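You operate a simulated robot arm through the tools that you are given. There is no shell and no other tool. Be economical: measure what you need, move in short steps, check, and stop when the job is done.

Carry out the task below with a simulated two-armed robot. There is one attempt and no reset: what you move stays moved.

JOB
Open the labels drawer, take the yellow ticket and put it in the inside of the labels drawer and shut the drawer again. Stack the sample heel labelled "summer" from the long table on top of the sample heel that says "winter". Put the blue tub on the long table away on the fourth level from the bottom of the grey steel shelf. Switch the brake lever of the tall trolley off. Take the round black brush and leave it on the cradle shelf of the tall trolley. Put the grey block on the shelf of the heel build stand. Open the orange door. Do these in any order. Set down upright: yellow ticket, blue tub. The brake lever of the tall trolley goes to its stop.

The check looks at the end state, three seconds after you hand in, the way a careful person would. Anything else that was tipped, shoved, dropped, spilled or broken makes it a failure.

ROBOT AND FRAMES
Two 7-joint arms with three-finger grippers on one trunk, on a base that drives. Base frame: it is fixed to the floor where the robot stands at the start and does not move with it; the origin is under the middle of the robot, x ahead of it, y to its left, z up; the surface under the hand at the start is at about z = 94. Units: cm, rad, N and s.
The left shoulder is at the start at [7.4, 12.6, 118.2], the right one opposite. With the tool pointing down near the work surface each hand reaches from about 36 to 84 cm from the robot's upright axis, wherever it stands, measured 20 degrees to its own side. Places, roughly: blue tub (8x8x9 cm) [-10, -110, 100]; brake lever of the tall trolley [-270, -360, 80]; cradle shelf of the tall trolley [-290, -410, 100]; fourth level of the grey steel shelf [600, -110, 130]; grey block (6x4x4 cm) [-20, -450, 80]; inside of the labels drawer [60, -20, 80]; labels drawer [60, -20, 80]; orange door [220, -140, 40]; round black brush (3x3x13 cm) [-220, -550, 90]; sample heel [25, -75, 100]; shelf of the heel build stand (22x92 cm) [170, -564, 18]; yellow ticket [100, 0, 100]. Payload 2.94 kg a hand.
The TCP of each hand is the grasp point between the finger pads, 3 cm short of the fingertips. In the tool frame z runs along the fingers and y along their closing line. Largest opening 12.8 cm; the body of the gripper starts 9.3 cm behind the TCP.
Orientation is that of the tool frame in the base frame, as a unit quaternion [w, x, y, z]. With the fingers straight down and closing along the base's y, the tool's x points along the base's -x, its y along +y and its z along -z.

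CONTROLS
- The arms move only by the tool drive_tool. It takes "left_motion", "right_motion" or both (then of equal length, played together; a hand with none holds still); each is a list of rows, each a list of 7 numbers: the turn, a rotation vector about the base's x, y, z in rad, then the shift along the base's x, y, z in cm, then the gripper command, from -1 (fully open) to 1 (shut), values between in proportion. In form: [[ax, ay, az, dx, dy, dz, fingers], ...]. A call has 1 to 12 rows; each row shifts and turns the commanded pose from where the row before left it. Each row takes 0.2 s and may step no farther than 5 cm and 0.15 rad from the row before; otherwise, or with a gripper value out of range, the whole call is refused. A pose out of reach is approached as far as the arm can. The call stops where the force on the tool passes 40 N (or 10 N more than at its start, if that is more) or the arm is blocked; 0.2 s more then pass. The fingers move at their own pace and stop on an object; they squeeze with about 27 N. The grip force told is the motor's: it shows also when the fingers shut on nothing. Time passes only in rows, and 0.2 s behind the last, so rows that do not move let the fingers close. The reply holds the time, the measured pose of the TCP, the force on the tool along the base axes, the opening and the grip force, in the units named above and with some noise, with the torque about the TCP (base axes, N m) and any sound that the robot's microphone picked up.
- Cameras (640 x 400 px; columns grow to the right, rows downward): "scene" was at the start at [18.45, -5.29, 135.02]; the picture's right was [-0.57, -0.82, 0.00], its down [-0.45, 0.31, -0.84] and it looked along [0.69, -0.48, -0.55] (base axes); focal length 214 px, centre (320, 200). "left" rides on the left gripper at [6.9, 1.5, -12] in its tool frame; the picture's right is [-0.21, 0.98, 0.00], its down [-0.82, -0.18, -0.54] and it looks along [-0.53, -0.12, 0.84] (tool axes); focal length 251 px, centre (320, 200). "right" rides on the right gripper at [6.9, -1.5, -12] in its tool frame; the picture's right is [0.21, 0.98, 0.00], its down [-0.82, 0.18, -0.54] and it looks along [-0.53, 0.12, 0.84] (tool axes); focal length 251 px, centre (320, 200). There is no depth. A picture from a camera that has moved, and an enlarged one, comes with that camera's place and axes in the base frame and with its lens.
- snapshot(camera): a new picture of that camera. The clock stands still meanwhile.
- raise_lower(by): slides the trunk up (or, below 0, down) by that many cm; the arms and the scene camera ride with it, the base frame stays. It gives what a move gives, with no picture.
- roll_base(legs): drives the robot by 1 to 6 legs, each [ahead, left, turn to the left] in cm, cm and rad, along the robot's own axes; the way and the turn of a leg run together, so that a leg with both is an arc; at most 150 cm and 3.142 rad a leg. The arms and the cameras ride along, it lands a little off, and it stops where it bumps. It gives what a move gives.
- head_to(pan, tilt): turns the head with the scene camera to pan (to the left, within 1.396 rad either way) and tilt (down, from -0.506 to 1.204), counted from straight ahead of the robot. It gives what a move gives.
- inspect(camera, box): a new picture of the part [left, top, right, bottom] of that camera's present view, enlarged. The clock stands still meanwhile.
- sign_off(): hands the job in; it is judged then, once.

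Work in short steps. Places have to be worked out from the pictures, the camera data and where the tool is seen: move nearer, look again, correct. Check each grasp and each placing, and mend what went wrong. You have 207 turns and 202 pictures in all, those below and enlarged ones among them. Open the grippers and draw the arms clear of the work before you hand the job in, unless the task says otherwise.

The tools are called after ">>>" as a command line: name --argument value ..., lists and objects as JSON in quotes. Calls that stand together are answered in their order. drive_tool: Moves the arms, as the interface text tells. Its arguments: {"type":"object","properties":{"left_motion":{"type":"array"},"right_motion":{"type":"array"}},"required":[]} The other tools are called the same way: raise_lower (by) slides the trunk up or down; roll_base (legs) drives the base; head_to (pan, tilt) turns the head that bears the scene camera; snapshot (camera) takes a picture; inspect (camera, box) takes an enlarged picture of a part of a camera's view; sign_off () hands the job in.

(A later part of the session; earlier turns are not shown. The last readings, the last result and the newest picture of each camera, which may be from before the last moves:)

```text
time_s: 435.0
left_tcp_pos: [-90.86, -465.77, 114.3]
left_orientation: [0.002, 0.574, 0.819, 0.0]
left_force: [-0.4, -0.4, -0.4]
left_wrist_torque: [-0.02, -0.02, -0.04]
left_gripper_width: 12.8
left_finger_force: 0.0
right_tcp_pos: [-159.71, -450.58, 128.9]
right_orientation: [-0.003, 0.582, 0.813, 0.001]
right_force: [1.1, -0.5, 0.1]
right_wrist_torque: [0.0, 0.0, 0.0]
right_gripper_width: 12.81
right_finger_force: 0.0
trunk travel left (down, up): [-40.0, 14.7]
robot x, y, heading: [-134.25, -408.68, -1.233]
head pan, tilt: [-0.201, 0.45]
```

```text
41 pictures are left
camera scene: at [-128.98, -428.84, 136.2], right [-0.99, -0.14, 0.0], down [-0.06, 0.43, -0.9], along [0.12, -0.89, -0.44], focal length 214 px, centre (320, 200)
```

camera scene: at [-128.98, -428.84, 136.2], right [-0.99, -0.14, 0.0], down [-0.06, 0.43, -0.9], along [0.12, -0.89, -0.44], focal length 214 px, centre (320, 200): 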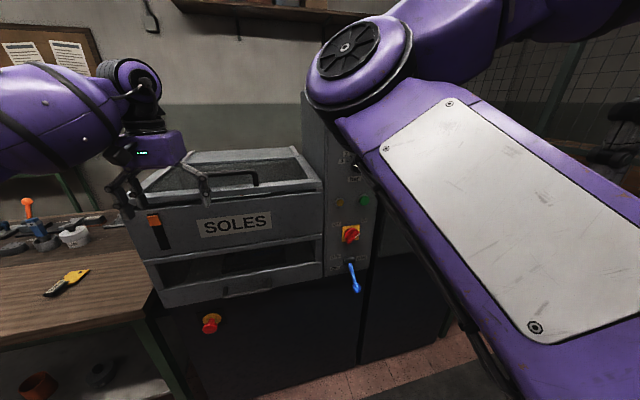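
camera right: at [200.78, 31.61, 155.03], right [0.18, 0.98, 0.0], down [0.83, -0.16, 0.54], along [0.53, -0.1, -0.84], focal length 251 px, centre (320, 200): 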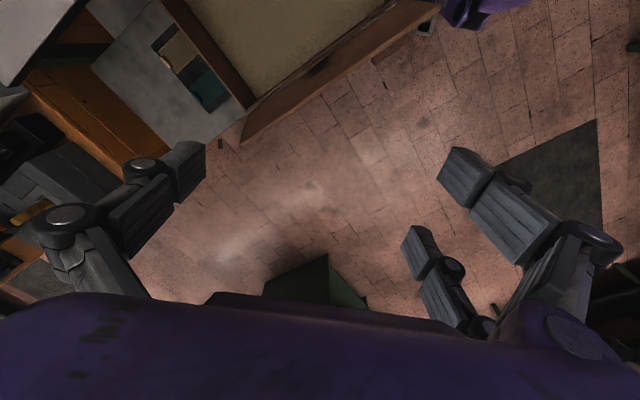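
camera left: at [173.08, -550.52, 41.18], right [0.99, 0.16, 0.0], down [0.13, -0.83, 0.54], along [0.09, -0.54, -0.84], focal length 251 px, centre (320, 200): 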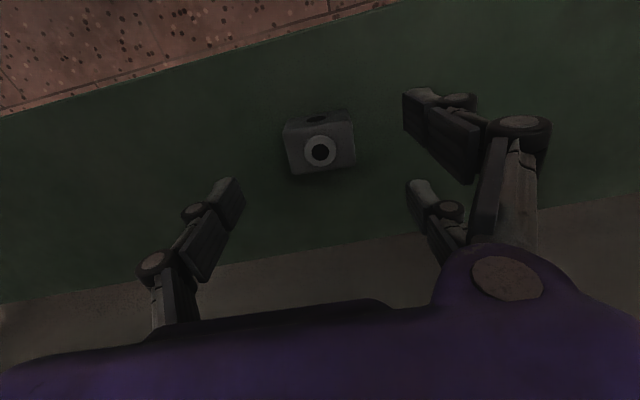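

The SOLES machine is ahead; the brush is farther west. Slide right 55 and turn right 0.4 to look.

>>> roll_base --legs '[[0, -55, 0], [0, 0, -0.35]]'

>>> head_to --pan 0.25 --tilt 0.45

>>> snapshot --camera "scene"

```text
time_s: 441.4
left_tcp_pos: [-163.69, -495.35, 114.39]
left_orientation: [0.003, 0.704, 0.711, -0.001]
left_force: [0.0, -0.1, 0.2]
left_wrist_torque: [0.01, -0.02, 0.0]
left_gripper_width: 12.79
left_finger_force: 0.0
right_tcp_pos: [-223.5, -457.89, 128.83]
right_orientation: [-0.003, 0.712, 0.702, 0.002]
right_force: [-0.2, -0.1, 0.0]
right_wrist_torque: [0.03, -0.03, 0.04]
right_gripper_width: 12.78
right_finger_force: 0.1
trunk travel left (down, up): [-40.0, 14.7]
robot x, y, heading: [-185.53, -427.42, -1.569]
head pan, tilt: [-0.201, 0.45]
```

```text
time_s: 442.3
left_tcp_pos: [-163.71, -495.34, 114.47]
left_orientation: [0.002, 0.704, 0.71, -0.001]
left_force: [0.6, -0.5, 0.3]
left_wrist_torque: [0.0, 0.0, 0.0]
left_gripper_width: 12.79
left_finger_force: 0.0
right_tcp_pos: [-223.42, -457.93, 128.95]
right_orientation: [-0.003, 0.712, 0.702, 0.002]
right_force: [0.7, 0.4, 0.5]
right_wrist_torque: [-0.03, -0.02, 0.0]
right_gripper_width: 12.84
right_finger_force: 0.1
trunk travel left (down, up): [-40.0, 14.7]
robot x, y, heading: [-185.41, -427.74, -1.575]
head pan, tilt: [0.25, 0.45]
```

```text
40 pictures are left
camera scene: at [-183.06, -447.64, 136.21], right [-0.97, -0.24, 0.0], down [-0.11, 0.42, -0.9], along [0.22, -0.87, -0.44], focal length 214 px, centre (320, 200)
```

scene: 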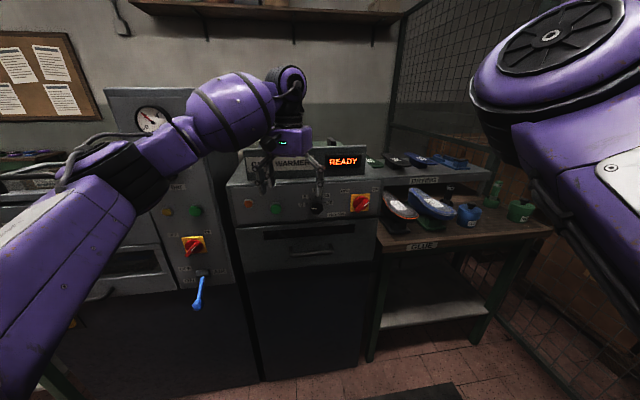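

The GLUE bench at right is where the brush should be (about (-219,-545)). Zoom in.

>>> inspect --camera "scene" --box '[360, 140, 560, 265]'

```text
3.20 times, centred on (460, 202) of scene
camera zoom: at [-183.06, -447.64, 136.21], right [-0.97, -0.24, 0.0], down [-0.11, 0.42, -0.9], along [0.22, -0.87, -0.44], focal length 686 px, centre (-128, 192)
```

zoom: 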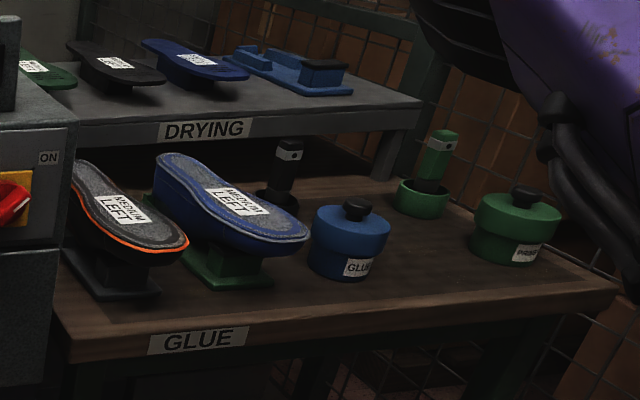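

The round black brush stands in a cup at about (-224,-564), z 83–96, just in front of the DRYING shelf. Raise and shift the left hand inward, then slide right 39 and ahead 50.

>>> drive_tool --left_motion '[[0, 0, 0, -4, 0, 2.5, -1], [0, 0, 0, -4, 0, 2.5, -1], [0, 0, 0, -4, 0, 2.5, -1], [0, 0, 0, -4, 0, 0, -1]]'

>>> roll_base --legs '[[0, -39, 0], [52, 0, 0]]'

>>> snapshot --camera "left"

>>> snapshot --camera "scene"

```text
time_s: 443.3
left_tcp_pos: [-179.98, -495.74, 121.97]
left_orientation: [0.001, 0.704, 0.71, -0.001]
left_force: [-0.7, 0.9, 1.0]
left_wrist_torque: [0.0, 0.0, -0.04]
left_gripper_width: 12.82
left_finger_force: 0.3
right_tcp_pos: [-223.74, -457.89, 128.79]
right_orientation: [-0.003, 0.712, 0.703, 0.003]
right_force: [-0.7, 0.0, 0.8]
right_wrist_torque: [0.0, -0.03, 0.0]
right_gripper_width: 12.79
right_finger_force: 0.1
trunk travel left (down, up): [-40.0, 14.7]
robot x, y, heading: [-185.36, -427.18, -1.57]
head pan, tilt: [0.25, 0.45]
```

```text
time_s: 447.0
left_tcp_pos: [-217.25, -495.58, 122.02]
left_orientation: [0.001, 0.703, 0.711, -0.003]
left_force: [-0.3, -0.4, -0.2]
left_wrist_torque: [0.01, 0.04, 0.02]
left_gripper_width: 12.8
left_finger_force: 0.1
right_tcp_pos: [-261.06, -457.91, 129.02]
right_orientation: [-0.004, 0.709, 0.705, 0.0]
right_force: [0.1, -0.5, -0.6]
right_wrist_torque: [-0.01, 0.01, 0.01]
right_gripper_width: 12.8
right_finger_force: 0.0
trunk travel left (down, up): [-40.0, 14.7]
robot x, y, heading: [-223.21, -427.11, -1.566]
head pan, tilt: [0.25, 0.45]
stopped in leg 1: the robot was blocked; the commanded pose is now the measured one
```

```text
38 pictures are left
camera left: at [-215.82, -488.36, 133.86], right [0.98, -0.2, 0.0], down [-0.17, -0.82, 0.55], along [-0.11, -0.53, -0.84], focal length 251 px, centre (320, 200)
```

left: 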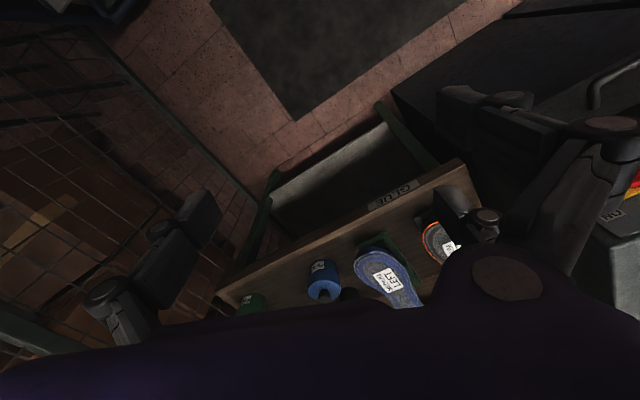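

```text
37 pictures are left
camera scene: at [-220.73, -447.54, 136.22], right [-0.97, -0.25, 0.0], down [-0.11, 0.42, -0.9], along [0.22, -0.87, -0.44], focal length 214 px, centre (320, 200)
```

scene: 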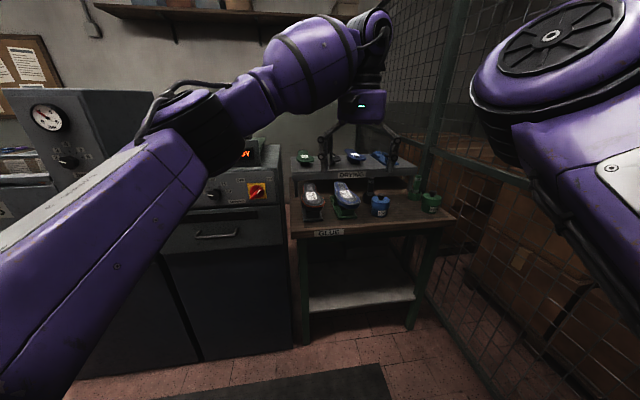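

Blocked just at the end of the slide (probably my right arm near the trolley). Ease left 6 cm, then go ahead 52.

>>> roll_base --legs '[[0, 6, 0], [52, 0, 0]]'

>>> snapshot --camera "left"

>>> snapshot --camera "scene"

```text
time_s: 450.9
left_tcp_pos: [-211.8, -547.91, 121.88]
left_orientation: [0.001, 0.704, 0.71, -0.002]
left_force: [0.2, -0.6, -0.3]
left_wrist_torque: [-0.01, -0.01, -0.02]
left_gripper_width: 12.82
left_finger_force: 0.0
right_tcp_pos: [-255.51, -510.09, 128.81]
right_orientation: [-0.003, 0.711, 0.703, 0.002]
right_force: [-0.2, 0.6, 0.7]
right_wrist_torque: [0.0, 0.0, 0.02]
right_gripper_width: 12.78
right_finger_force: 0.0
trunk travel left (down, up): [-40.0, 14.7]
robot x, y, heading: [-217.42, -479.64, -1.566]
head pan, tilt: [0.25, 0.45]
```

```text
36 pictures are left
camera left: at [-210.42, -540.75, 133.86], right [0.98, -0.21, 0.0], down [-0.18, -0.82, 0.54], along [-0.11, -0.53, -0.84], focal length 251 px, centre (320, 200)
```

left: 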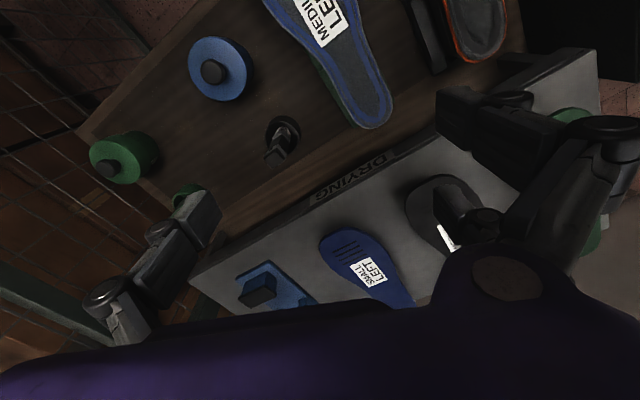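

```text
35 pictures are left
camera scene: at [-215.14, -499.92, 136.22], right [-0.97, -0.25, 0.0], down [-0.11, 0.42, -0.9], along [0.22, -0.87, -0.43], focal length 214 px, centre (320, 200)
```

scene: 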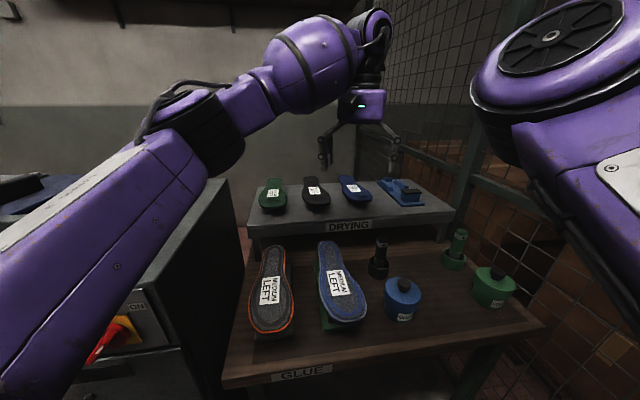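

Brush triangulates to (-221,-555), z 83–96. Move over it with a narrowed opening, and descend to z≈104 first for a check.

>>> drive_tool --left_motion '[[0, 0, 0, -3.1, -2.4, 0, -0.1], [0, 0, 0, -3.1, -2.4, 0, -0.1], [0, 0, 0, -3.0, -2.4, 0, -0.1], [0, 0, 0, 0, 0, -5, -0.1], [0, 0, 0, 0, 0, -5, -0.1], [0, 0, 0, 0, 0, -5, -0.1]]'

>>> snapshot --camera "left"

```text
time_s: 452.3
left_tcp_pos: [-218.22, -553.0, 106.98]
left_orientation: [0.002, 0.705, 0.709, -0.001]
left_force: [1.1, 0.1, 0.7]
left_wrist_torque: [0.02, 0.03, 0.0]
left_gripper_width: 7.03
left_finger_force: 0.2
left hand out of reach, approached as far as the arm can: row 3
right_tcp_pos: [-255.44, -510.29, 128.96]
right_orientation: [-0.005, 0.711, 0.703, 0.002]
right_force: [0.1, -0.7, 0.2]
right_wrist_torque: [-0.01, 0.05, 0.0]
right_gripper_width: 12.81
right_finger_force: 0.0
trunk travel left (down, up): [-40.0, 14.7]
robot x, y, heading: [-217.8, -479.74, -1.569]
head pan, tilt: [0.25, 0.45]
```

```text
34 pictures are left
camera left: at [-216.9, -545.82, 118.92], right [0.98, -0.21, 0.0], down [-0.17, -0.82, 0.54], along [-0.11, -0.53, -0.84], focal length 251 px, centre (320, 200)
```

left: 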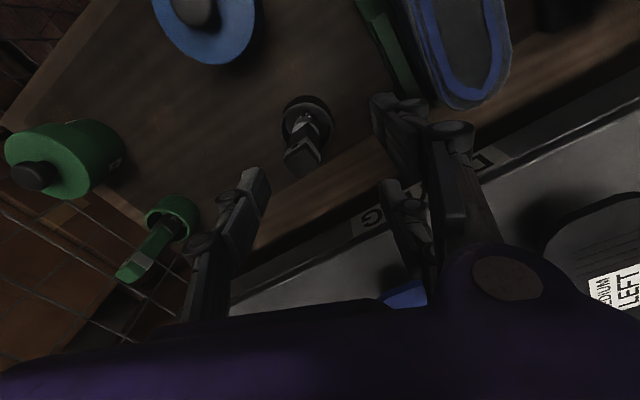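

Brush at (-220.8,-555). Shift (-2.6,-2.1) and descend to z≈92, then close.

>>> drive_tool --left_motion '[[0, 0, 0, -1.3, -1.0, -2, -0.1], [0, 0, 0, -1.3, -1.1, -2, -0.1], [0, 0, 0, 0, 0, -4, -0.1], [0, 0, 0, 0, 0, -4, -0.1], [0, 0, 0, 0, 0, -3, -0.1]]'

>>> snapshot --camera "left"

```text
time_s: 453.5
left_tcp_pos: [-221.0, -555.01, 91.72]
left_orientation: [0.001, 0.706, 0.708, -0.001]
left_force: [0.2, -0.5, -0.3]
left_wrist_torque: [0.0, -0.02, -0.01]
left_gripper_width: 7.04
left_finger_force: 0.2
right_tcp_pos: [-255.52, -510.2, 128.84]
right_orientation: [-0.004, 0.712, 0.702, 0.002]
right_force: [-0.4, 0.4, -0.3]
right_wrist_torque: [0.04, 0.01, 0.0]
right_gripper_width: 12.79
right_finger_force: 0.1
trunk travel left (down, up): [-40.0, 14.7]
robot x, y, heading: [-217.94, -479.91, -1.57]
head pan, tilt: [0.25, 0.45]
```

```text
33 pictures are left
camera left: at [-219.63, -547.87, 103.71], right [0.98, -0.21, 0.0], down [-0.18, -0.82, 0.54], along [-0.11, -0.53, -0.84], focal length 251 px, centre (320, 200)
```

left: 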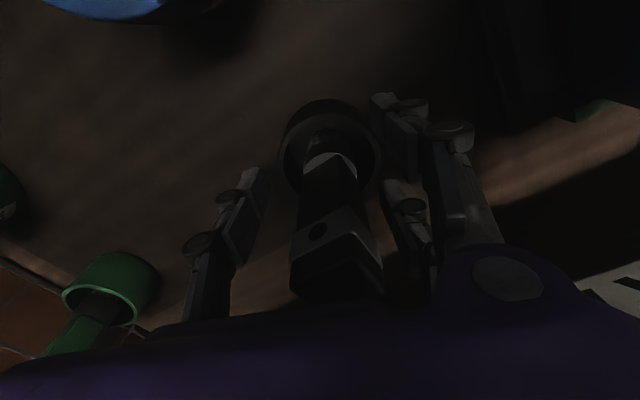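

The brush is between the fingers. Close and lift.

>>> drive_tool --left_motion '[[0, 0, 0, 0, 0, 0, 0.3], [0, 0, 0, 0, 0, 0, 0.7], [0, 0, 0, 0, 0, 0, 1], [0, 0, 0, 0, 0, 0, 1], [0, 0, 0, 0, 0, 3, 1], [0, 0, 0, 0, 0, 4, 1], [0, 0, 0, 0, 0, 5, 1], [0, 0, 0, 0, 0, 5, 1], [0, 0, 0, 0, 0, 5, 1], [0, 0, 0, 0, 1, 4, 1]]'

>>> snapshot --camera "left"

```text
time_s: 454.6
left_tcp_pos: [-220.71, -555.08, 91.76]
left_orientation: [0.001, 0.704, 0.71, 0.002]
left_force: [-1.6, -10.6, -13.8]
left_wrist_torque: [0.43, -0.05, -0.56]
left_gripper_width: 6.23
left_finger_force: 45.7
right_tcp_pos: [-255.54, -510.37, 128.92]
right_orientation: [-0.004, 0.711, 0.703, 0.003]
right_force: [-0.4, 0.5, -0.2]
right_wrist_torque: [-0.06, -0.02, -0.01]
right_gripper_width: 12.81
right_finger_force: 0.0
trunk travel left (down, up): [-40.0, 14.7]
robot x, y, heading: [-217.08, -479.38, -1.568]
head pan, tilt: [0.25, 0.45]
stopped in row 5 (left hand): the force on the tool passed its limit at 55 N (the readings are from after the stop); the commanded pose is now the measured one
```

```text
32 pictures are left
camera left: at [-219.45, -547.92, 103.84], right [0.98, -0.21, 0.01], down [-0.18, -0.82, 0.54], along [-0.11, -0.53, -0.84], focal length 251 px, centre (320, 200)
```

left: 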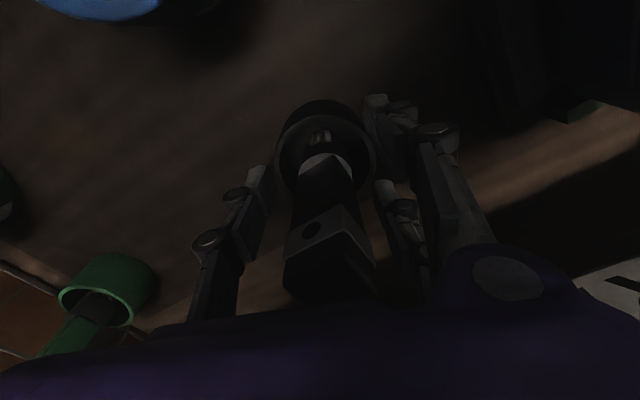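

The fingertips closed on the cup (6.2 cm), not the brush. Open, rise 4.5 cm, and close again.

>>> drive_tool --left_motion '[[0, 0, 0, 0, 0, 0, -0.1], [0, 0, 0, 0, 0, 0, -0.15], [0, 0, 0, 0, 0, 1.5, -0.15], [0, 0, 0, 0, 0, 3, -0.15], [0, 0, 0, 0, 0, 0, 0.3], [0, 0, 0, 0, 0, 0, 0.7], [0, 0, 0, 0, 0, 0, 1], [0, 0, 0, 0, 0, 0, 1]]'

>>> snapshot --camera "left"

```text
time_s: 456.4
left_tcp_pos: [-220.86, -554.76, 96.54]
left_orientation: [0.001, 0.704, 0.71, 0.003]
left_force: [0.0, 0.5, -0.2]
left_wrist_torque: [0.01, 0.0, 0.02]
left_gripper_width: 2.47
left_finger_force: 27.0
right_tcp_pos: [-255.38, -510.26, 128.85]
right_orientation: [-0.003, 0.711, 0.703, 0.002]
right_force: [-0.3, 0.1, -0.1]
right_wrist_torque: [0.02, 0.0, -0.01]
right_gripper_width: 12.8
right_finger_force: 0.1
trunk travel left (down, up): [-40.0, 14.7]
robot x, y, heading: [-217.58, -479.86, -1.572]
head pan, tilt: [0.25, 0.45]
```

```text
31 pictures are left
camera left: at [-219.55, -547.75, 108.48], right [0.98, -0.21, 0.0], down [-0.18, -0.82, 0.54], along [-0.11, -0.53, -0.84], focal length 251 px, centre (320, 200)
```

left: 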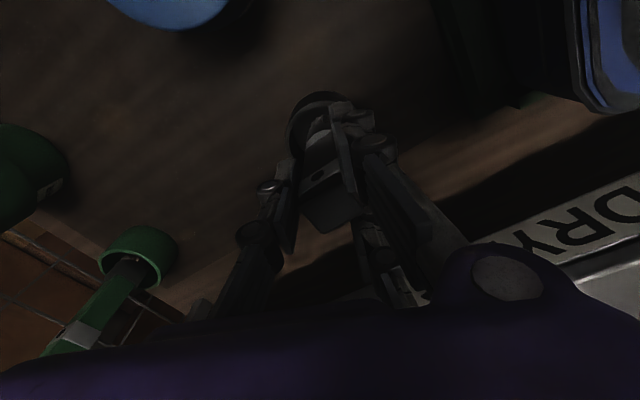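

Brush gripped (2.5 cm). Lift straight up out of the cup.

>>> drive_tool --left_motion '[[0, 0, 0, 0, 0, 2, 1], [0, 0, 0, 0, 0, 3, 1], [0, 0, 0, 0, 0, 4, 1], [0, 0, 0, 0, 0, 4, 1], [0, 0, 0, 0, 1, 4.5, 1], [0, 0, 0, 0, 2, 4, 1], [0, 0, 0, 0, 4, 2, 1]]'

>>> snapshot --camera "left"

```text
time_s: 458.0
left_tcp_pos: [-220.62, -547.73, 120.14]
left_orientation: [0.002, 0.703, 0.711, 0.002]
left_force: [0.3, -0.2, 0.0]
left_wrist_torque: [-0.04, 0.03, 0.02]
left_gripper_width: 2.48
left_finger_force: 27.5
right_tcp_pos: [-255.36, -509.99, 128.84]
right_orientation: [-0.004, 0.711, 0.703, 0.0]
right_force: [0.1, -0.1, 0.0]
right_wrist_torque: [-0.03, 0.01, 0.0]
right_gripper_width: 12.79
right_finger_force: 0.1
trunk travel left (down, up): [-40.0, 14.7]
robot x, y, heading: [-217.44, -479.98, -1.574]
head pan, tilt: [0.25, 0.45]
```

```text
30 pictures are left
camera left: at [-219.3, -540.62, 132.08], right [0.98, -0.21, 0.0], down [-0.17, -0.82, 0.54], along [-0.11, -0.53, -0.84], focal length 251 px, centre (320, 200)
```

left: 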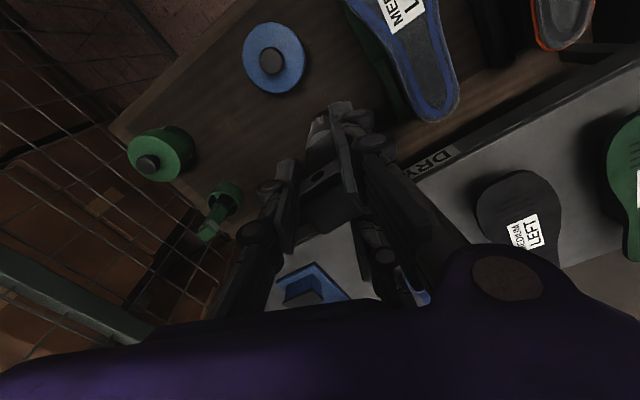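

Brush held. Back away 100, shift left 28, and turn right to face the tall trolley.

>>> roll_base --legs '[[-100, 0, 0], [0, 32, 0], [0, 0, -1.19]]'

>>> head_to --pan 0.1 --tilt 0.4

>>> snapshot --camera "scene"

```text
time_s: 461.3
left_tcp_pos: [-220.19, -488.02, 119.94]
left_orientation: [0.001, 0.7, 0.714, 0.002]
left_force: [-0.2, 0.5, 0.4]
left_wrist_torque: [0.0, 0.02, -0.01]
left_gripper_width: 0.0
left_finger_force: 3.1
right_tcp_pos: [-255.76, -451.44, 129.18]
right_orientation: [0.0, 0.709, 0.705, -0.006]
right_force: [-1.8, -3.0, -0.3]
right_wrist_torque: [0.21, -0.13, -0.22]
right_gripper_width: 12.62
right_finger_force: 0.0
trunk travel left (down, up): [-40.0, 14.7]
robot x, y, heading: [-217.81, -419.94, -1.563]
head pan, tilt: [0.25, 0.45]
stopped in leg 1: the force on the tool passed its limit at 145 N (the readings are from after the stop); the commanded pose is now the measured one
```

```text
time_s: 462.0
left_tcp_pos: [-220.38, -488.12, 120.0]
left_orientation: [0.001, 0.699, 0.715, 0.003]
left_force: [-0.3, -0.7, -0.2]
left_wrist_torque: [-0.01, 0.02, 0.01]
left_gripper_width: 0.0
left_finger_force: 2.7
right_tcp_pos: [-255.66, -451.37, 129.07]
right_orientation: [0.0, 0.709, 0.705, -0.005]
right_force: [-4.3, -4.2, 0.7]
right_wrist_torque: [0.29, -0.27, -0.22]
right_gripper_width: 12.64
right_finger_force: 0.1
trunk travel left (down, up): [-40.0, 14.7]
robot x, y, heading: [-217.78, -419.66, -1.569]
head pan, tilt: [0.099, 0.4]
```

```text
29 pictures are left
camera scene: at [-216.58, -440.43, 136.66], right [-0.99, -0.11, 0.0], down [-0.04, 0.39, -0.92], along [0.1, -0.92, -0.39], focal length 214 px, centre (320, 200)
```

scene: 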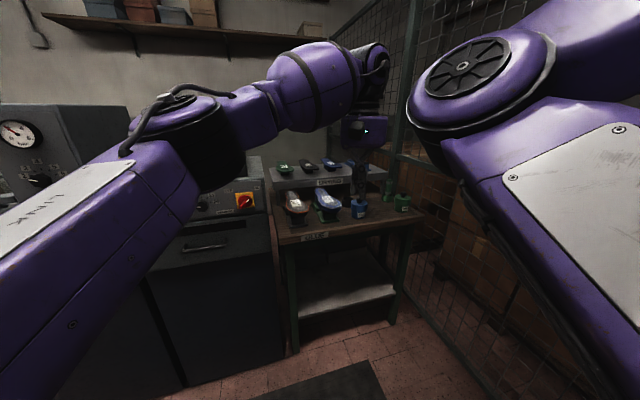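

The right hand bumped the trolley and the left gripper is now empty — the brush fell. Find it with the left camera.

>>> snapshot --camera "left"

>>> inspect --camera "scene" --box '[230, 140, 430, 400]'

>>> snapshot --camera "right"

```text
28 pictures are left
camera left: at [-219.02, -481.01, 131.97], right [0.98, -0.19, 0.0], down [-0.17, -0.83, 0.54], along [-0.1, -0.53, -0.84], focal length 251 px, centre (320, 200)
```

left: 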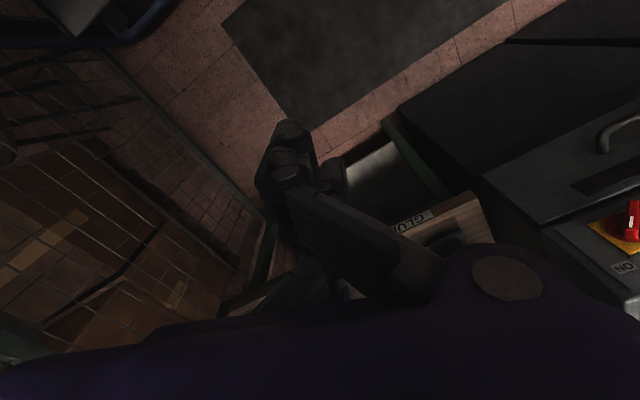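

```text
1.54 times, centred on (330, 270) of scene
camera zoom: at [-216.58, -440.43, 136.66], right [-0.99, -0.11, 0.0], down [-0.04, 0.39, -0.92], along [0.1, -0.92, -0.39], focal length 330 px, centre (305, 92)
```

zoom: 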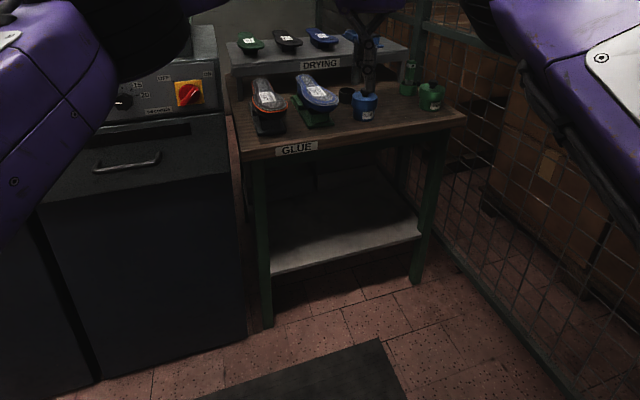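

```text
26 pictures are left
camera right: at [-257.09, -444.53, 141.11], right [0.98, 0.21, -0.01], down [0.18, -0.82, 0.55], along [0.11, -0.54, -0.84], focal length 251 px, centre (320, 200)
```

right: 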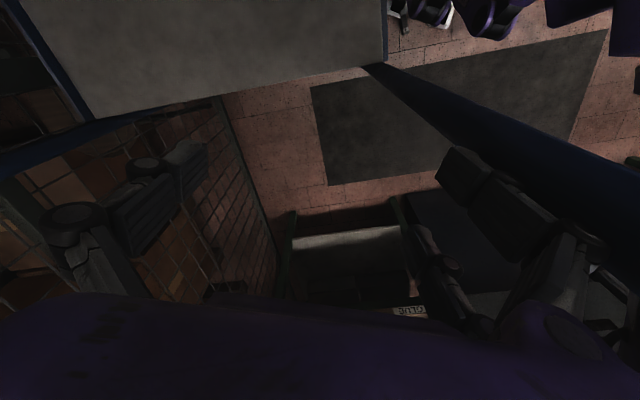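

The right hand caught the trolley's corner post. The brush probably fell on the dark mat below; zoom the left camera on the floor there.

>>> inspect --camera "left" --box '[180, 0, 460, 175]'

```text
2.29 times, centred on (320, 88) of left
camera zoom: at [-219.02, -481.01, 131.97], right [0.98, -0.19, 0.0], down [-0.17, -0.83, 0.54], along [-0.1, -0.53, -0.84], focal length 575 px, centre (320, 457)
```

zoom: 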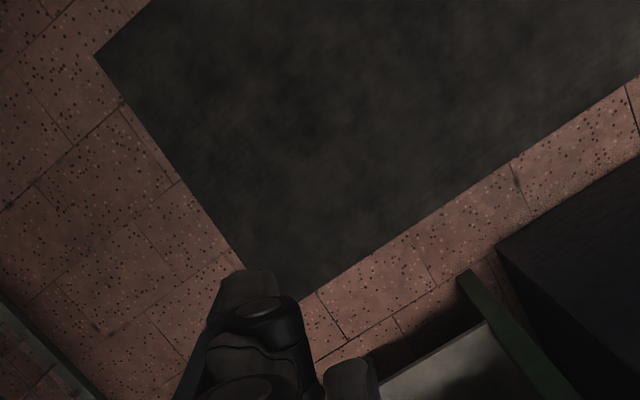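

Not visible there. Disentangle: ahead 12, left 45, back 45, then look over the floor.

>>> roll_base --legs '[[12, 0, 0], [0, 45, 0], [-45, 0, 0]]'

>>> head_to --pan -0.35 --tilt 0.65

>>> snapshot --camera "scene"

```text
time_s: 469.7
left_tcp_pos: [-174.93, -454.88, 119.88]
left_orientation: [0.0, 0.697, 0.717, 0.003]
left_force: [0.7, -0.2, -0.5]
left_wrist_torque: [-0.04, 0.02, 0.03]
left_gripper_width: 0.0
left_finger_force: 3.0
right_tcp_pos: [-210.65, -418.61, 129.1]
right_orientation: [-0.001, 0.707, 0.708, -0.007]
right_force: [-0.5, 0.0, -0.1]
right_wrist_torque: [-0.07, 0.01, -0.02]
right_gripper_width: 12.8
right_finger_force: 0.1
trunk travel left (down, up): [-40.0, 14.7]
robot x, y, heading: [-173.07, -386.77, -1.554]
head pan, tilt: [0.099, 0.4]
```

```text
time_s: 470.6
left_tcp_pos: [-174.85, -455.06, 120.04]
left_orientation: [0.001, 0.697, 0.717, 0.003]
left_force: [-0.3, 0.9, 0.4]
left_wrist_torque: [0.0, 0.02, 0.0]
left_gripper_width: 0.01
left_finger_force: 3.1
right_tcp_pos: [-210.66, -418.5, 129.06]
right_orientation: [-0.001, 0.706, 0.708, -0.007]
right_force: [-0.4, 0.3, 0.2]
right_wrist_torque: [0.03, -0.03, -0.03]
right_gripper_width: 12.8
right_finger_force: 0.0
trunk travel left (down, up): [-40.0, 14.7]
robot x, y, heading: [-172.78, -386.85, -1.555]
head pan, tilt: [-0.351, 0.649]
```

```text
24 pictures are left
camera scene: at [-175.47, -406.25, 134.42], right [-0.94, 0.33, 0.0], down [0.2, 0.57, -0.8], along [-0.26, -0.75, -0.6], focal length 214 px, centre (320, 200)
```

scene: 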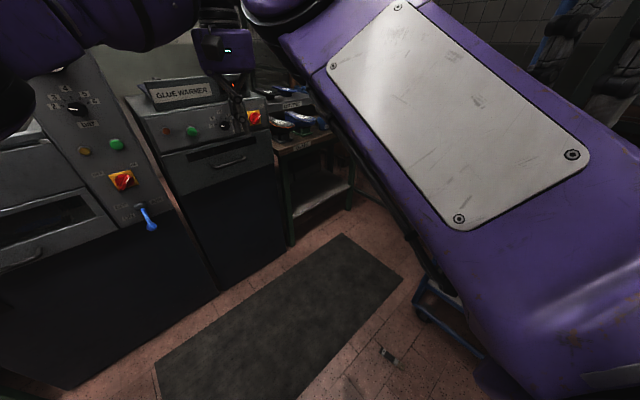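

A small dark object with a grey ring lies on the floor at about (-222,-432): the brush. Zoom in.

>>> inspect --camera "scene" --box '[348, 325, 428, 375]'

```text
8.00 times, centred on (388, 350) of scene
camera zoom: at [-175.47, -406.25, 134.42], right [-0.94, 0.33, 0.0], down [0.2, 0.57, -0.8], along [-0.26, -0.75, -0.6], focal length 1716 px, centre (-224, -1000)
```

zoom: 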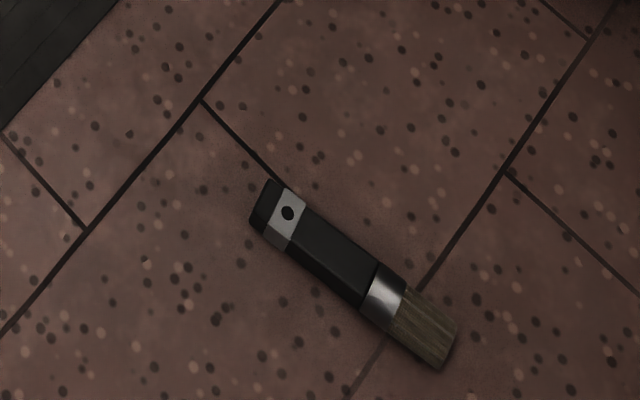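

The brush lies at (-220,-435)→(-226,-425). I'll turn right 0.545 and slide right 23 to face it, lower the trunk, then yaw the left hand to grip across the handle.

>>> roll_base --legs '[[0, 0, -0.545], [1.6, -23.3, 0]]'

>>> raise_lower --by -40

>>> drive_tool --left_motion '[[0, 0, 0.134, 0, 0, -3, -0.3], [0, 0, 0.134, 0, 0, -3, -0.3], [0, 0, 0.134, 0, 0, -4, -0.3], [0, 0, 0.134, 0, 0, -4, -0.3], [0, 0, 0.134, 0, 0, -4, -0.3], [0, 0, 0.134, 0, 0, -4, -0.3], [0, 0, 0.134, 0, 0, -4, -0.3], [0, 0, 0.134, 0, 0, -4, -0.3]]'

>>> snapshot --camera "left"

```text
time_s: 474.8
left_tcp_pos: [-231.07, -433.14, 119.91]
left_orientation: [0.001, 0.866, 0.5, 0.001]
left_force: [-0.9, -0.8, -0.5]
left_wrist_torque: [0.02, 0.01, 0.01]
left_gripper_width: 0.0
left_finger_force: 3.1
right_tcp_pos: [-242.31, -383.5, 129.1]
right_orientation: [-0.002, 0.873, 0.488, -0.006]
right_force: [-0.4, 0.4, -0.1]
right_wrist_torque: [-0.01, 0.0, 0.01]
right_gripper_width: 12.81
right_finger_force: 0.0
trunk travel left (down, up): [-40.0, 14.7]
robot x, y, heading: [-193.42, -376.26, -2.112]
head pan, tilt: [-0.351, 0.649]
```

```text
time_s: 478.6
left_tcp_pos: [-231.12, -433.17, 79.98]
left_orientation: [0.001, 0.866, 0.499, 0.001]
left_force: [0.2, 0.3, 0.2]
left_wrist_torque: [0.03, -0.01, 0.0]
left_gripper_width: 0.0
left_finger_force: 2.9
right_tcp_pos: [-242.48, -383.51, 89.14]
right_orientation: [-0.002, 0.873, 0.487, -0.006]
right_force: [0.2, 1.0, -0.1]
right_wrist_torque: [0.04, 0.02, -0.01]
right_gripper_width: 12.79
right_finger_force: 0.0
trunk travel left (down, up): [0.0, 54.7]
robot x, y, heading: [-193.34, -376.34, -2.111]
head pan, tilt: [-0.351, 0.649]
```

```text
time_s: 480.4
left_tcp_pos: [-231.22, -433.05, 50.08]
left_orientation: [0.0, 0.489, 0.872, 0.002]
left_force: [1.0, -0.3, 0.0]
left_wrist_torque: [-0.01, 0.05, -0.01]
left_gripper_width: 8.28
left_finger_force: 0.1
right_tcp_pos: [-242.33, -383.56, 89.17]
right_orientation: [-0.002, 0.873, 0.488, -0.007]
right_force: [0.0, -0.5, -0.4]
right_wrist_torque: [-0.02, -0.02, -0.04]
right_gripper_width: 12.81
right_finger_force: 0.2
trunk travel left (down, up): [0.0, 54.7]
robot x, y, heading: [-193.61, -376.0, -2.106]
head pan, tilt: [-0.351, 0.649]
```

```text
22 pictures are left
camera left: at [-233.61, -426.26, 62.05], right [0.94, 0.33, 0.0], down [0.27, -0.8, 0.54], along [0.18, -0.51, -0.84], focal length 251 px, centre (320, 200)
```

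left: 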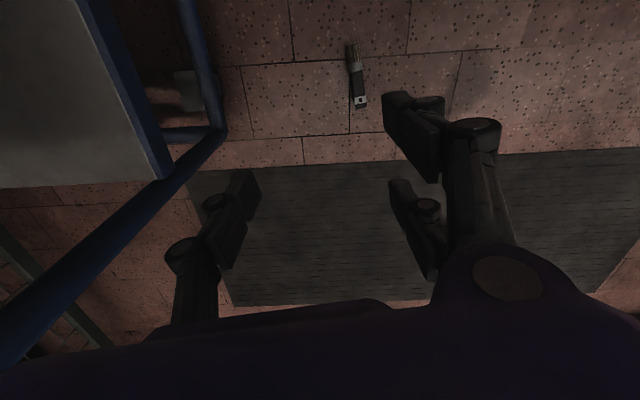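

Brush confirmed. Move over its middle (-222.8,-431) and descend near the floor.

>>> drive_tool --left_motion '[[0, 0, 0, 4.2, 1.0, -2, -0.3], [0, 0, 0, 4.2, 1.0, -2, -0.3], [0, 0, 0, 0, 0, -5, -0.3], [0, 0, 0, 0, 0, -5, -0.3], [0, 0, 0, 0, 0, -5, -0.3], [0, 0, 0, 0, 0, -5, -0.3], [0, 0, 0, 0, 0, -5, -0.3], [0, 0, 0, 0, 0, -5, -0.3], [0, 0, 0, 0, 0, -5, -0.3]]'

>>> snapshot --camera "left"

```text
time_s: 482.4
left_tcp_pos: [-222.91, -431.23, 10.79]
left_orientation: [0.0, 0.489, 0.872, 0.001]
left_force: [-0.4, -0.4, 0.0]
left_wrist_torque: [0.01, 0.01, -0.03]
left_gripper_width: 8.31
left_finger_force: 0.0
right_tcp_pos: [-242.39, -383.4, 89.17]
right_orientation: [-0.003, 0.873, 0.488, -0.007]
right_force: [-0.1, 0.7, 0.1]
right_wrist_torque: [0.02, 0.01, 0.01]
right_gripper_width: 12.78
right_finger_force: 0.1
trunk travel left (down, up): [0.0, 54.7]
robot x, y, heading: [-193.54, -376.34, -2.111]
head pan, tilt: [-0.351, 0.649]
```

```text
21 pictures are left
camera left: at [-225.29, -424.42, 22.89], right [0.95, 0.32, 0.0], down [0.27, -0.8, 0.54], along [0.18, -0.51, -0.84], focal length 251 px, centre (320, 200)
```

left: 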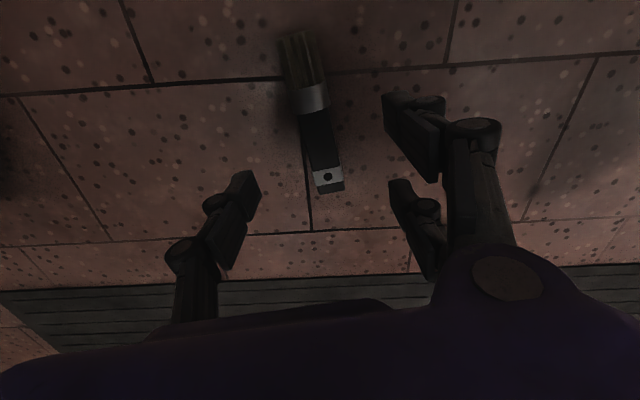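

Well aligned. Descend to z≈3.5, close and lift.

>>> drive_tool --left_motion '[[0, 0, 0, 0, 0, -4, -0.3], [0, 0, 0, 0, 0, -2.3, -0.3], [0, 0, 0, 0, 0, -0.8, -0.3], [0, 0, 0, 0, 0, 0, 0.3], [0, 0, 0, 0, 0, 0, 0.8], [0, 0, 0, 0, 0, 0, 1], [0, 0, 0, 0, 0, 0, 1], [0, 0, 0, 0, 0, 3, 1], [0, 0, 0, 0, 0, 4, 1], [0, 0, 0, 0, 0, 5, 1], [0, 0, 0, 0, 0, 5, 1]]'

>>> snapshot --camera "left"

```text
time_s: 484.8
left_tcp_pos: [-222.6, -431.1, 20.87]
left_orientation: [0.001, 0.49, 0.871, 0.003]
left_force: [0.3, -0.4, -0.1]
left_wrist_torque: [-0.02, 0.03, 0.01]
left_gripper_width: 2.74
left_finger_force: 26.4
right_tcp_pos: [-242.36, -383.4, 89.14]
right_orientation: [-0.002, 0.873, 0.488, -0.006]
right_force: [-0.2, -0.3, -0.1]
right_wrist_torque: [0.04, -0.04, 0.0]
right_gripper_width: 12.81
right_finger_force: 0.0
trunk travel left (down, up): [0.0, 54.7]
robot x, y, heading: [-193.23, -376.23, -2.112]
head pan, tilt: [-0.351, 0.649]
```

```text
20 pictures are left
camera left: at [-224.99, -424.35, 32.98], right [0.95, 0.32, 0.0], down [0.27, -0.8, 0.54], along [0.18, -0.51, -0.84], focal length 251 px, centre (320, 200)
```

left: 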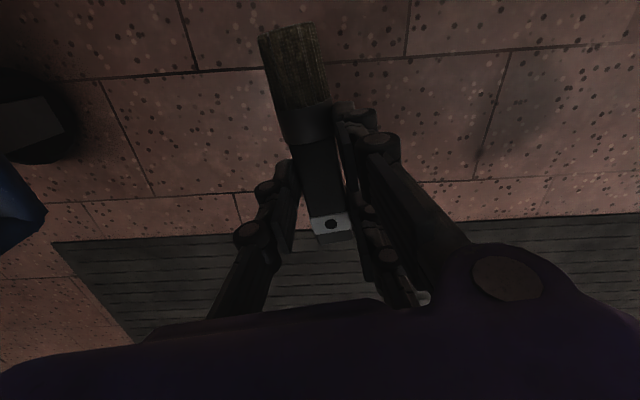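

Brush firmly held. Raise the hand and trunk, back off 20, and turn to face the trolley squarely.

>>> drive_tool --left_motion '[[0, 0, 0, 0, 0, 5, 1], [0, 0, 0, 0, 0, 5, 1], [0, 0, 0, 0, 0, 5, 1], [0, 0, 0, 0, 0, 5, 1], [0, 0, 0, 0, 0, 5, 1], [0, 0, 0, 0, 0, 5, 1], [0, 0, 0, 0, 0, 5, 1], [0, 0, 0, 0, 0, 5, 1], [0, 0, 0, 0, 0, 5, 1], [0, 0, 0, 0, 0, 5, 1]]'

>>> raise_lower --by 40

>>> roll_base --legs '[[-20, 0, 0], [0, 0, -0.655]]'

>>> head_to --pan 0.1 --tilt 0.4

>>> snapshot --camera "scene"

```text
time_s: 487.0
left_tcp_pos: [-222.77, -430.93, 70.96]
left_orientation: [0.001, 0.49, 0.872, 0.003]
left_force: [0.2, 0.2, -0.8]
left_wrist_torque: [-0.05, -0.01, 0.0]
left_gripper_width: 2.72
left_finger_force: 26.9
right_tcp_pos: [-242.28, -383.4, 89.16]
right_orientation: [-0.004, 0.873, 0.487, -0.006]
right_force: [-0.3, -0.1, -0.3]
right_wrist_torque: [-0.01, -0.01, 0.03]
right_gripper_width: 12.81
right_finger_force: 0.0
trunk travel left (down, up): [0.0, 54.7]
robot x, y, heading: [-193.93, -376.35, -2.114]
head pan, tilt: [-0.351, 0.649]
```

```text
time_s: 490.8
left_tcp_pos: [-222.68, -431.1, 110.85]
left_orientation: [0.0, 0.49, 0.872, 0.003]
left_force: [-0.3, 0.6, -0.5]
left_wrist_torque: [-0.01, -0.01, -0.06]
left_gripper_width: 2.71
left_finger_force: 26.8
right_tcp_pos: [-242.4, -383.39, 128.94]
right_orientation: [-0.002, 0.873, 0.488, -0.007]
right_force: [0.2, -0.2, 0.6]
right_wrist_torque: [-0.02, 0.03, 0.02]
right_gripper_width: 12.82
right_finger_force: 0.0
trunk travel left (down, up): [-40.0, 14.7]
robot x, y, heading: [-193.55, -376.29, -2.11]
head pan, tilt: [-0.351, 0.649]
```

```text
time_s: 494.2
left_tcp_pos: [-239.99, -384.31, 110.78]
left_orientation: [0.001, 0.747, 0.665, 0.002]
left_force: [0.2, 0.5, 0.3]
left_wrist_torque: [-0.02, -0.02, 0.0]
left_gripper_width: 2.72
left_finger_force: 26.6
right_tcp_pos: [-226.12, -334.51, 129.07]
right_orientation: [-0.004, 0.984, 0.176, -0.005]
right_force: [-0.5, 0.7, 0.5]
right_wrist_torque: [0.0, 0.02, -0.03]
right_gripper_width: 12.8
right_finger_force: 0.0
trunk travel left (down, up): [-40.0, 14.7]
robot x, y, heading: [-183.21, -358.94, -2.775]
head pan, tilt: [-0.351, 0.649]
```

```text
time_s: 495.1
left_tcp_pos: [-240.08, -384.33, 110.82]
left_orientation: [0.001, 0.747, 0.664, 0.002]
left_force: [0.0, 0.7, -0.1]
left_wrist_torque: [-0.01, -0.03, 0.02]
left_gripper_width: 2.74
left_finger_force: 26.7
right_tcp_pos: [-226.04, -334.48, 129.0]
right_orientation: [-0.004, 0.984, 0.177, -0.006]
right_force: [0.1, 0.1, 0.2]
right_wrist_torque: [-0.02, -0.01, -0.01]
right_gripper_width: 12.82
right_finger_force: 0.1
trunk travel left (down, up): [-40.0, 14.7]
robot x, y, heading: [-183.63, -358.86, -2.772]
head pan, tilt: [0.099, 0.4]
```

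```text
19 pictures are left
camera scene: at [-201.73, -367.33, 136.67], right [-0.45, 0.89, 0.0], down [0.35, 0.18, -0.92], along [-0.82, -0.41, -0.39], focal length 214 px, centre (320, 200)
```

scene: 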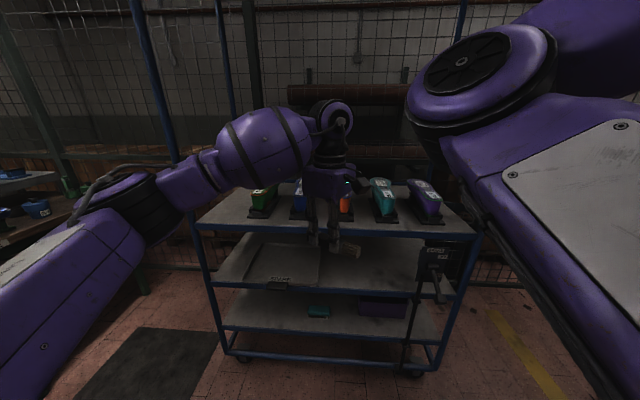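

Zoom on the trolley's shelves, labels and brake plate.

>>> inspect --camera "scene" --box '[190, 170, 350, 330]'

>>> inspect --camera "scene" --box '[380, 220, 500, 380]'

```text
2.50 times, centred on (270, 250) of scene
camera zoom: at [-201.73, -367.33, 136.67], right [-0.45, 0.89, 0.0], down [0.35, 0.18, -0.92], along [-0.82, -0.41, -0.39], focal length 536 px, centre (445, 75)
```

zoom: 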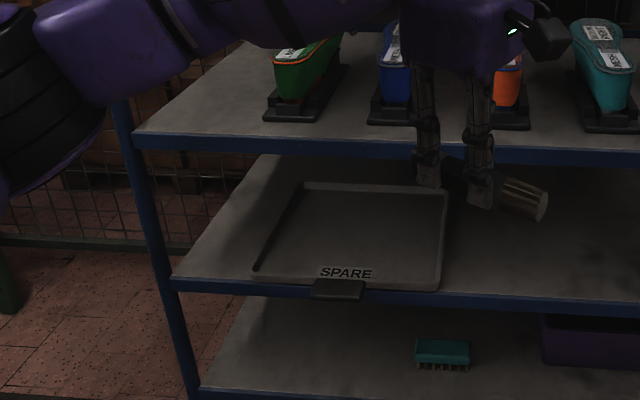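

```text
2.50 times, centred on (440, 300) of scene
camera zoom: at [-201.73, -367.33, 136.67], right [-0.45, 0.89, 0.0], down [0.35, 0.18, -0.92], along [-0.82, -0.41, -0.39], focal length 536 px, centre (20, -50)
```

zoom: 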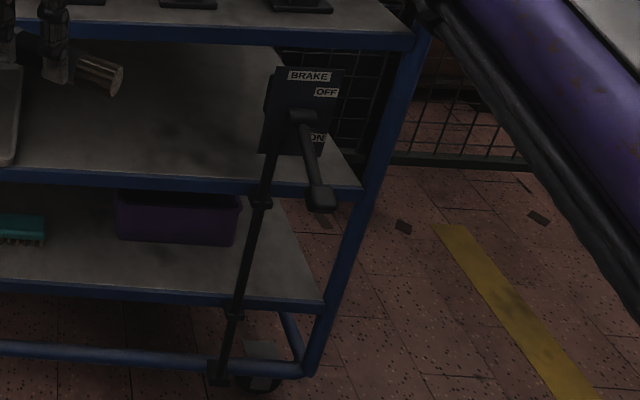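

The top shelf (with shoe cradles, z≈94) has a free area at its left end. I'll tuck the right hand inward, turn left 0.67 so the left forearm clears the post, and move up short of the shelf.

>>> drive_tool --right_motion '[[0, 0, 0, -1.45, -4, 0, -1], [0, 0, 0, -1.45, -4, 0, -1], [0, 0, 0, -1.45, -4, 0, -1], [0, 0, 0, -1.45, -4, 0, -1], [0, 0, 0, -1.45, -4, 0, -1]]'

>>> roll_base --legs '[[0, 0, 0.672], [30, -15, 0]]'

>>> snapshot --camera "left"

>>> head_to --pan -0.3 --tilt 0.4

>>> snapshot --camera "scene"

```text
time_s: 496.5
left_tcp_pos: [-239.92, -384.15, 110.94]
left_orientation: [0.002, 0.748, 0.664, 0.001]
left_force: [0.2, 0.5, 0.0]
left_wrist_torque: [-0.03, -0.01, 0.01]
left_gripper_width: 2.72
left_finger_force: 27.2
right_tcp_pos: [-234.75, -351.81, 124.66]
right_orientation: [-0.007, 0.989, 0.134, 0.056]
right_force: [0.0, 0.4, -0.3]
right_wrist_torque: [-0.05, 0.03, 0.01]
right_gripper_width: 12.8
right_finger_force: 0.1
trunk travel left (down, up): [-40.0, 14.7]
robot x, y, heading: [-183.07, -358.77, -2.776]
head pan, tilt: [0.099, 0.4]
stopped in row 5 (right hand): the arm was blocked; the commanded pose is now the measured one
```

```text
time_s: 500.6
left_tcp_pos: [-238.74, -433.28, 110.93]
left_orientation: [0.001, 0.48, 0.877, 0.002]
left_force: [0.1, -0.4, 0.4]
left_wrist_torque: [0.02, -0.03, -0.01]
left_gripper_width: 2.73
left_finger_force: 27.3
right_tcp_pos: [-255.38, -405.05, 124.71]
right_orientation: [-0.025, 0.886, 0.46, 0.05]
right_force: [0.2, -0.1, 0.3]
right_wrist_torque: [0.03, 0.01, 0.01]
right_gripper_width: 12.8
right_finger_force: 0.1
trunk travel left (down, up): [-40.0, 14.7]
robot x, y, heading: [-211.17, -377.99, -2.092]
head pan, tilt: [0.099, 0.4]
```

```text
16 pictures are left
camera left: at [-241.43, -426.62, 122.89], right [0.94, 0.35, 0.0], down [0.29, -0.79, 0.54], along [0.19, -0.5, -0.84], focal length 251 px, centre (320, 200)
```

left: 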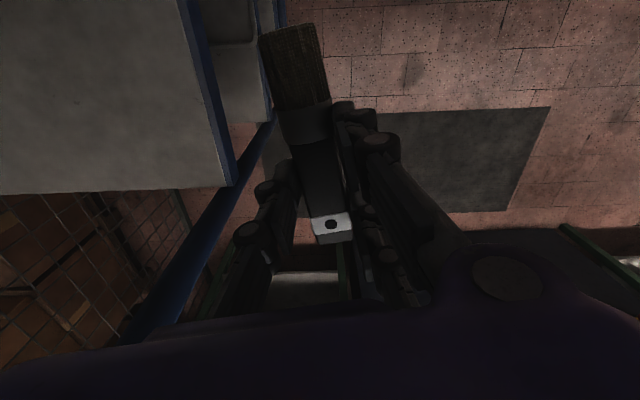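

```text
time_s: 501.4
left_tcp_pos: [-238.85, -433.38, 110.8]
left_orientation: [0.001, 0.48, 0.877, 0.002]
left_force: [-0.5, -1.1, -0.7]
left_wrist_torque: [-0.01, 0.02, -0.02]
left_gripper_width: 2.72
left_finger_force: 26.8
right_tcp_pos: [-255.49, -404.96, 124.57]
right_orientation: [-0.024, 0.887, 0.459, 0.051]
right_force: [-0.2, -0.6, 0.2]
right_wrist_torque: [0.01, 0.04, -0.02]
right_gripper_width: 12.81
right_finger_force: 0.1
trunk travel left (down, up): [-40.0, 14.7]
robot x, y, heading: [-211.16, -377.8, -2.088]
head pan, tilt: [-0.3, 0.4]
```

```text
15 pictures are left
camera scene: at [-223.06, -394.0, 136.68], right [-0.68, 0.73, 0.0], down [0.28, 0.27, -0.92], along [-0.67, -0.63, -0.39], focal length 214 px, centre (320, 200)
```

scene: 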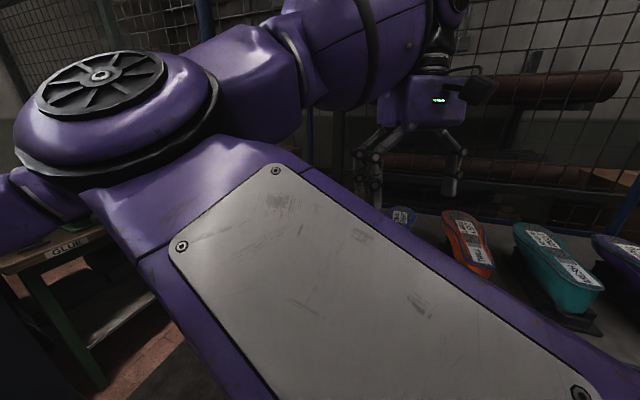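

Shelf corner/post at u≈-393, v≈324; the area inside is empty. Move the base 8 cm and the arm 13 cm inward (−u), then check.

>>> roll_base --legs '[[6.3, -5, 0]]'

>>> drive_tool --left_motion '[[0, 0, -0.06, -3, -1.2, 0, 1], [0, 0, -0.06, -3, -1.2, 0, 1], [0, 0, -0.06, -3, -1.2, 0, 1], [0, 0, 0, -3, -1.2, 0, 1]]'

>>> snapshot --camera "left"

```text
time_s: 502.5
left_tcp_pos: [-246.28, -436.36, 110.75]
left_orientation: [0.001, 0.481, 0.877, 0.002]
left_force: [0.3, 0.6, -1.7]
left_wrist_torque: [0.01, -0.02, -0.01]
left_gripper_width: 2.71
left_finger_force: 26.9
right_tcp_pos: [-262.68, -407.92, 124.64]
right_orientation: [-0.024, 0.887, 0.458, 0.05]
right_force: [0.1, 0.2, 0.3]
right_wrist_torque: [0.03, -0.02, -0.01]
right_gripper_width: 12.8
right_finger_force: 0.1
trunk travel left (down, up): [-40.0, 14.7]
robot x, y, heading: [-218.43, -380.96, -2.085]
head pan, tilt: [-0.3, 0.4]
```

```text
time_s: 503.5
left_tcp_pos: [-258.49, -440.99, 110.79]
left_orientation: [0.002, 0.559, 0.829, 0.002]
left_force: [0.1, -1.1, -0.5]
left_wrist_torque: [0.0, -0.03, 0.0]
left_gripper_width: 2.77
left_finger_force: 27.6
right_tcp_pos: [-263.03, -407.85, 124.56]
right_orientation: [-0.024, 0.887, 0.458, 0.051]
right_force: [0.2, 0.2, -0.6]
right_wrist_torque: [-0.02, -0.02, 0.0]
right_gripper_width: 12.8
right_finger_force: 0.0
trunk travel left (down, up): [-40.0, 14.7]
robot x, y, heading: [-218.03, -380.74, -2.089]
head pan, tilt: [-0.3, 0.4]
```

```text
14 pictures are left
camera left: at [-259.73, -433.88, 122.88], right [0.99, 0.17, 0.01], down [0.14, -0.83, 0.54], along [0.1, -0.53, -0.84], focal length 251 px, centre (320, 200)
```

left: 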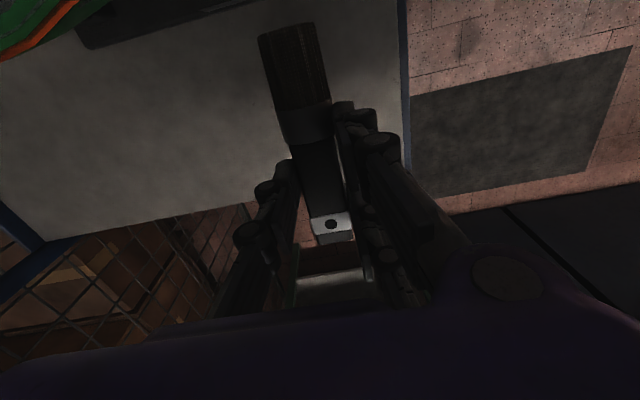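

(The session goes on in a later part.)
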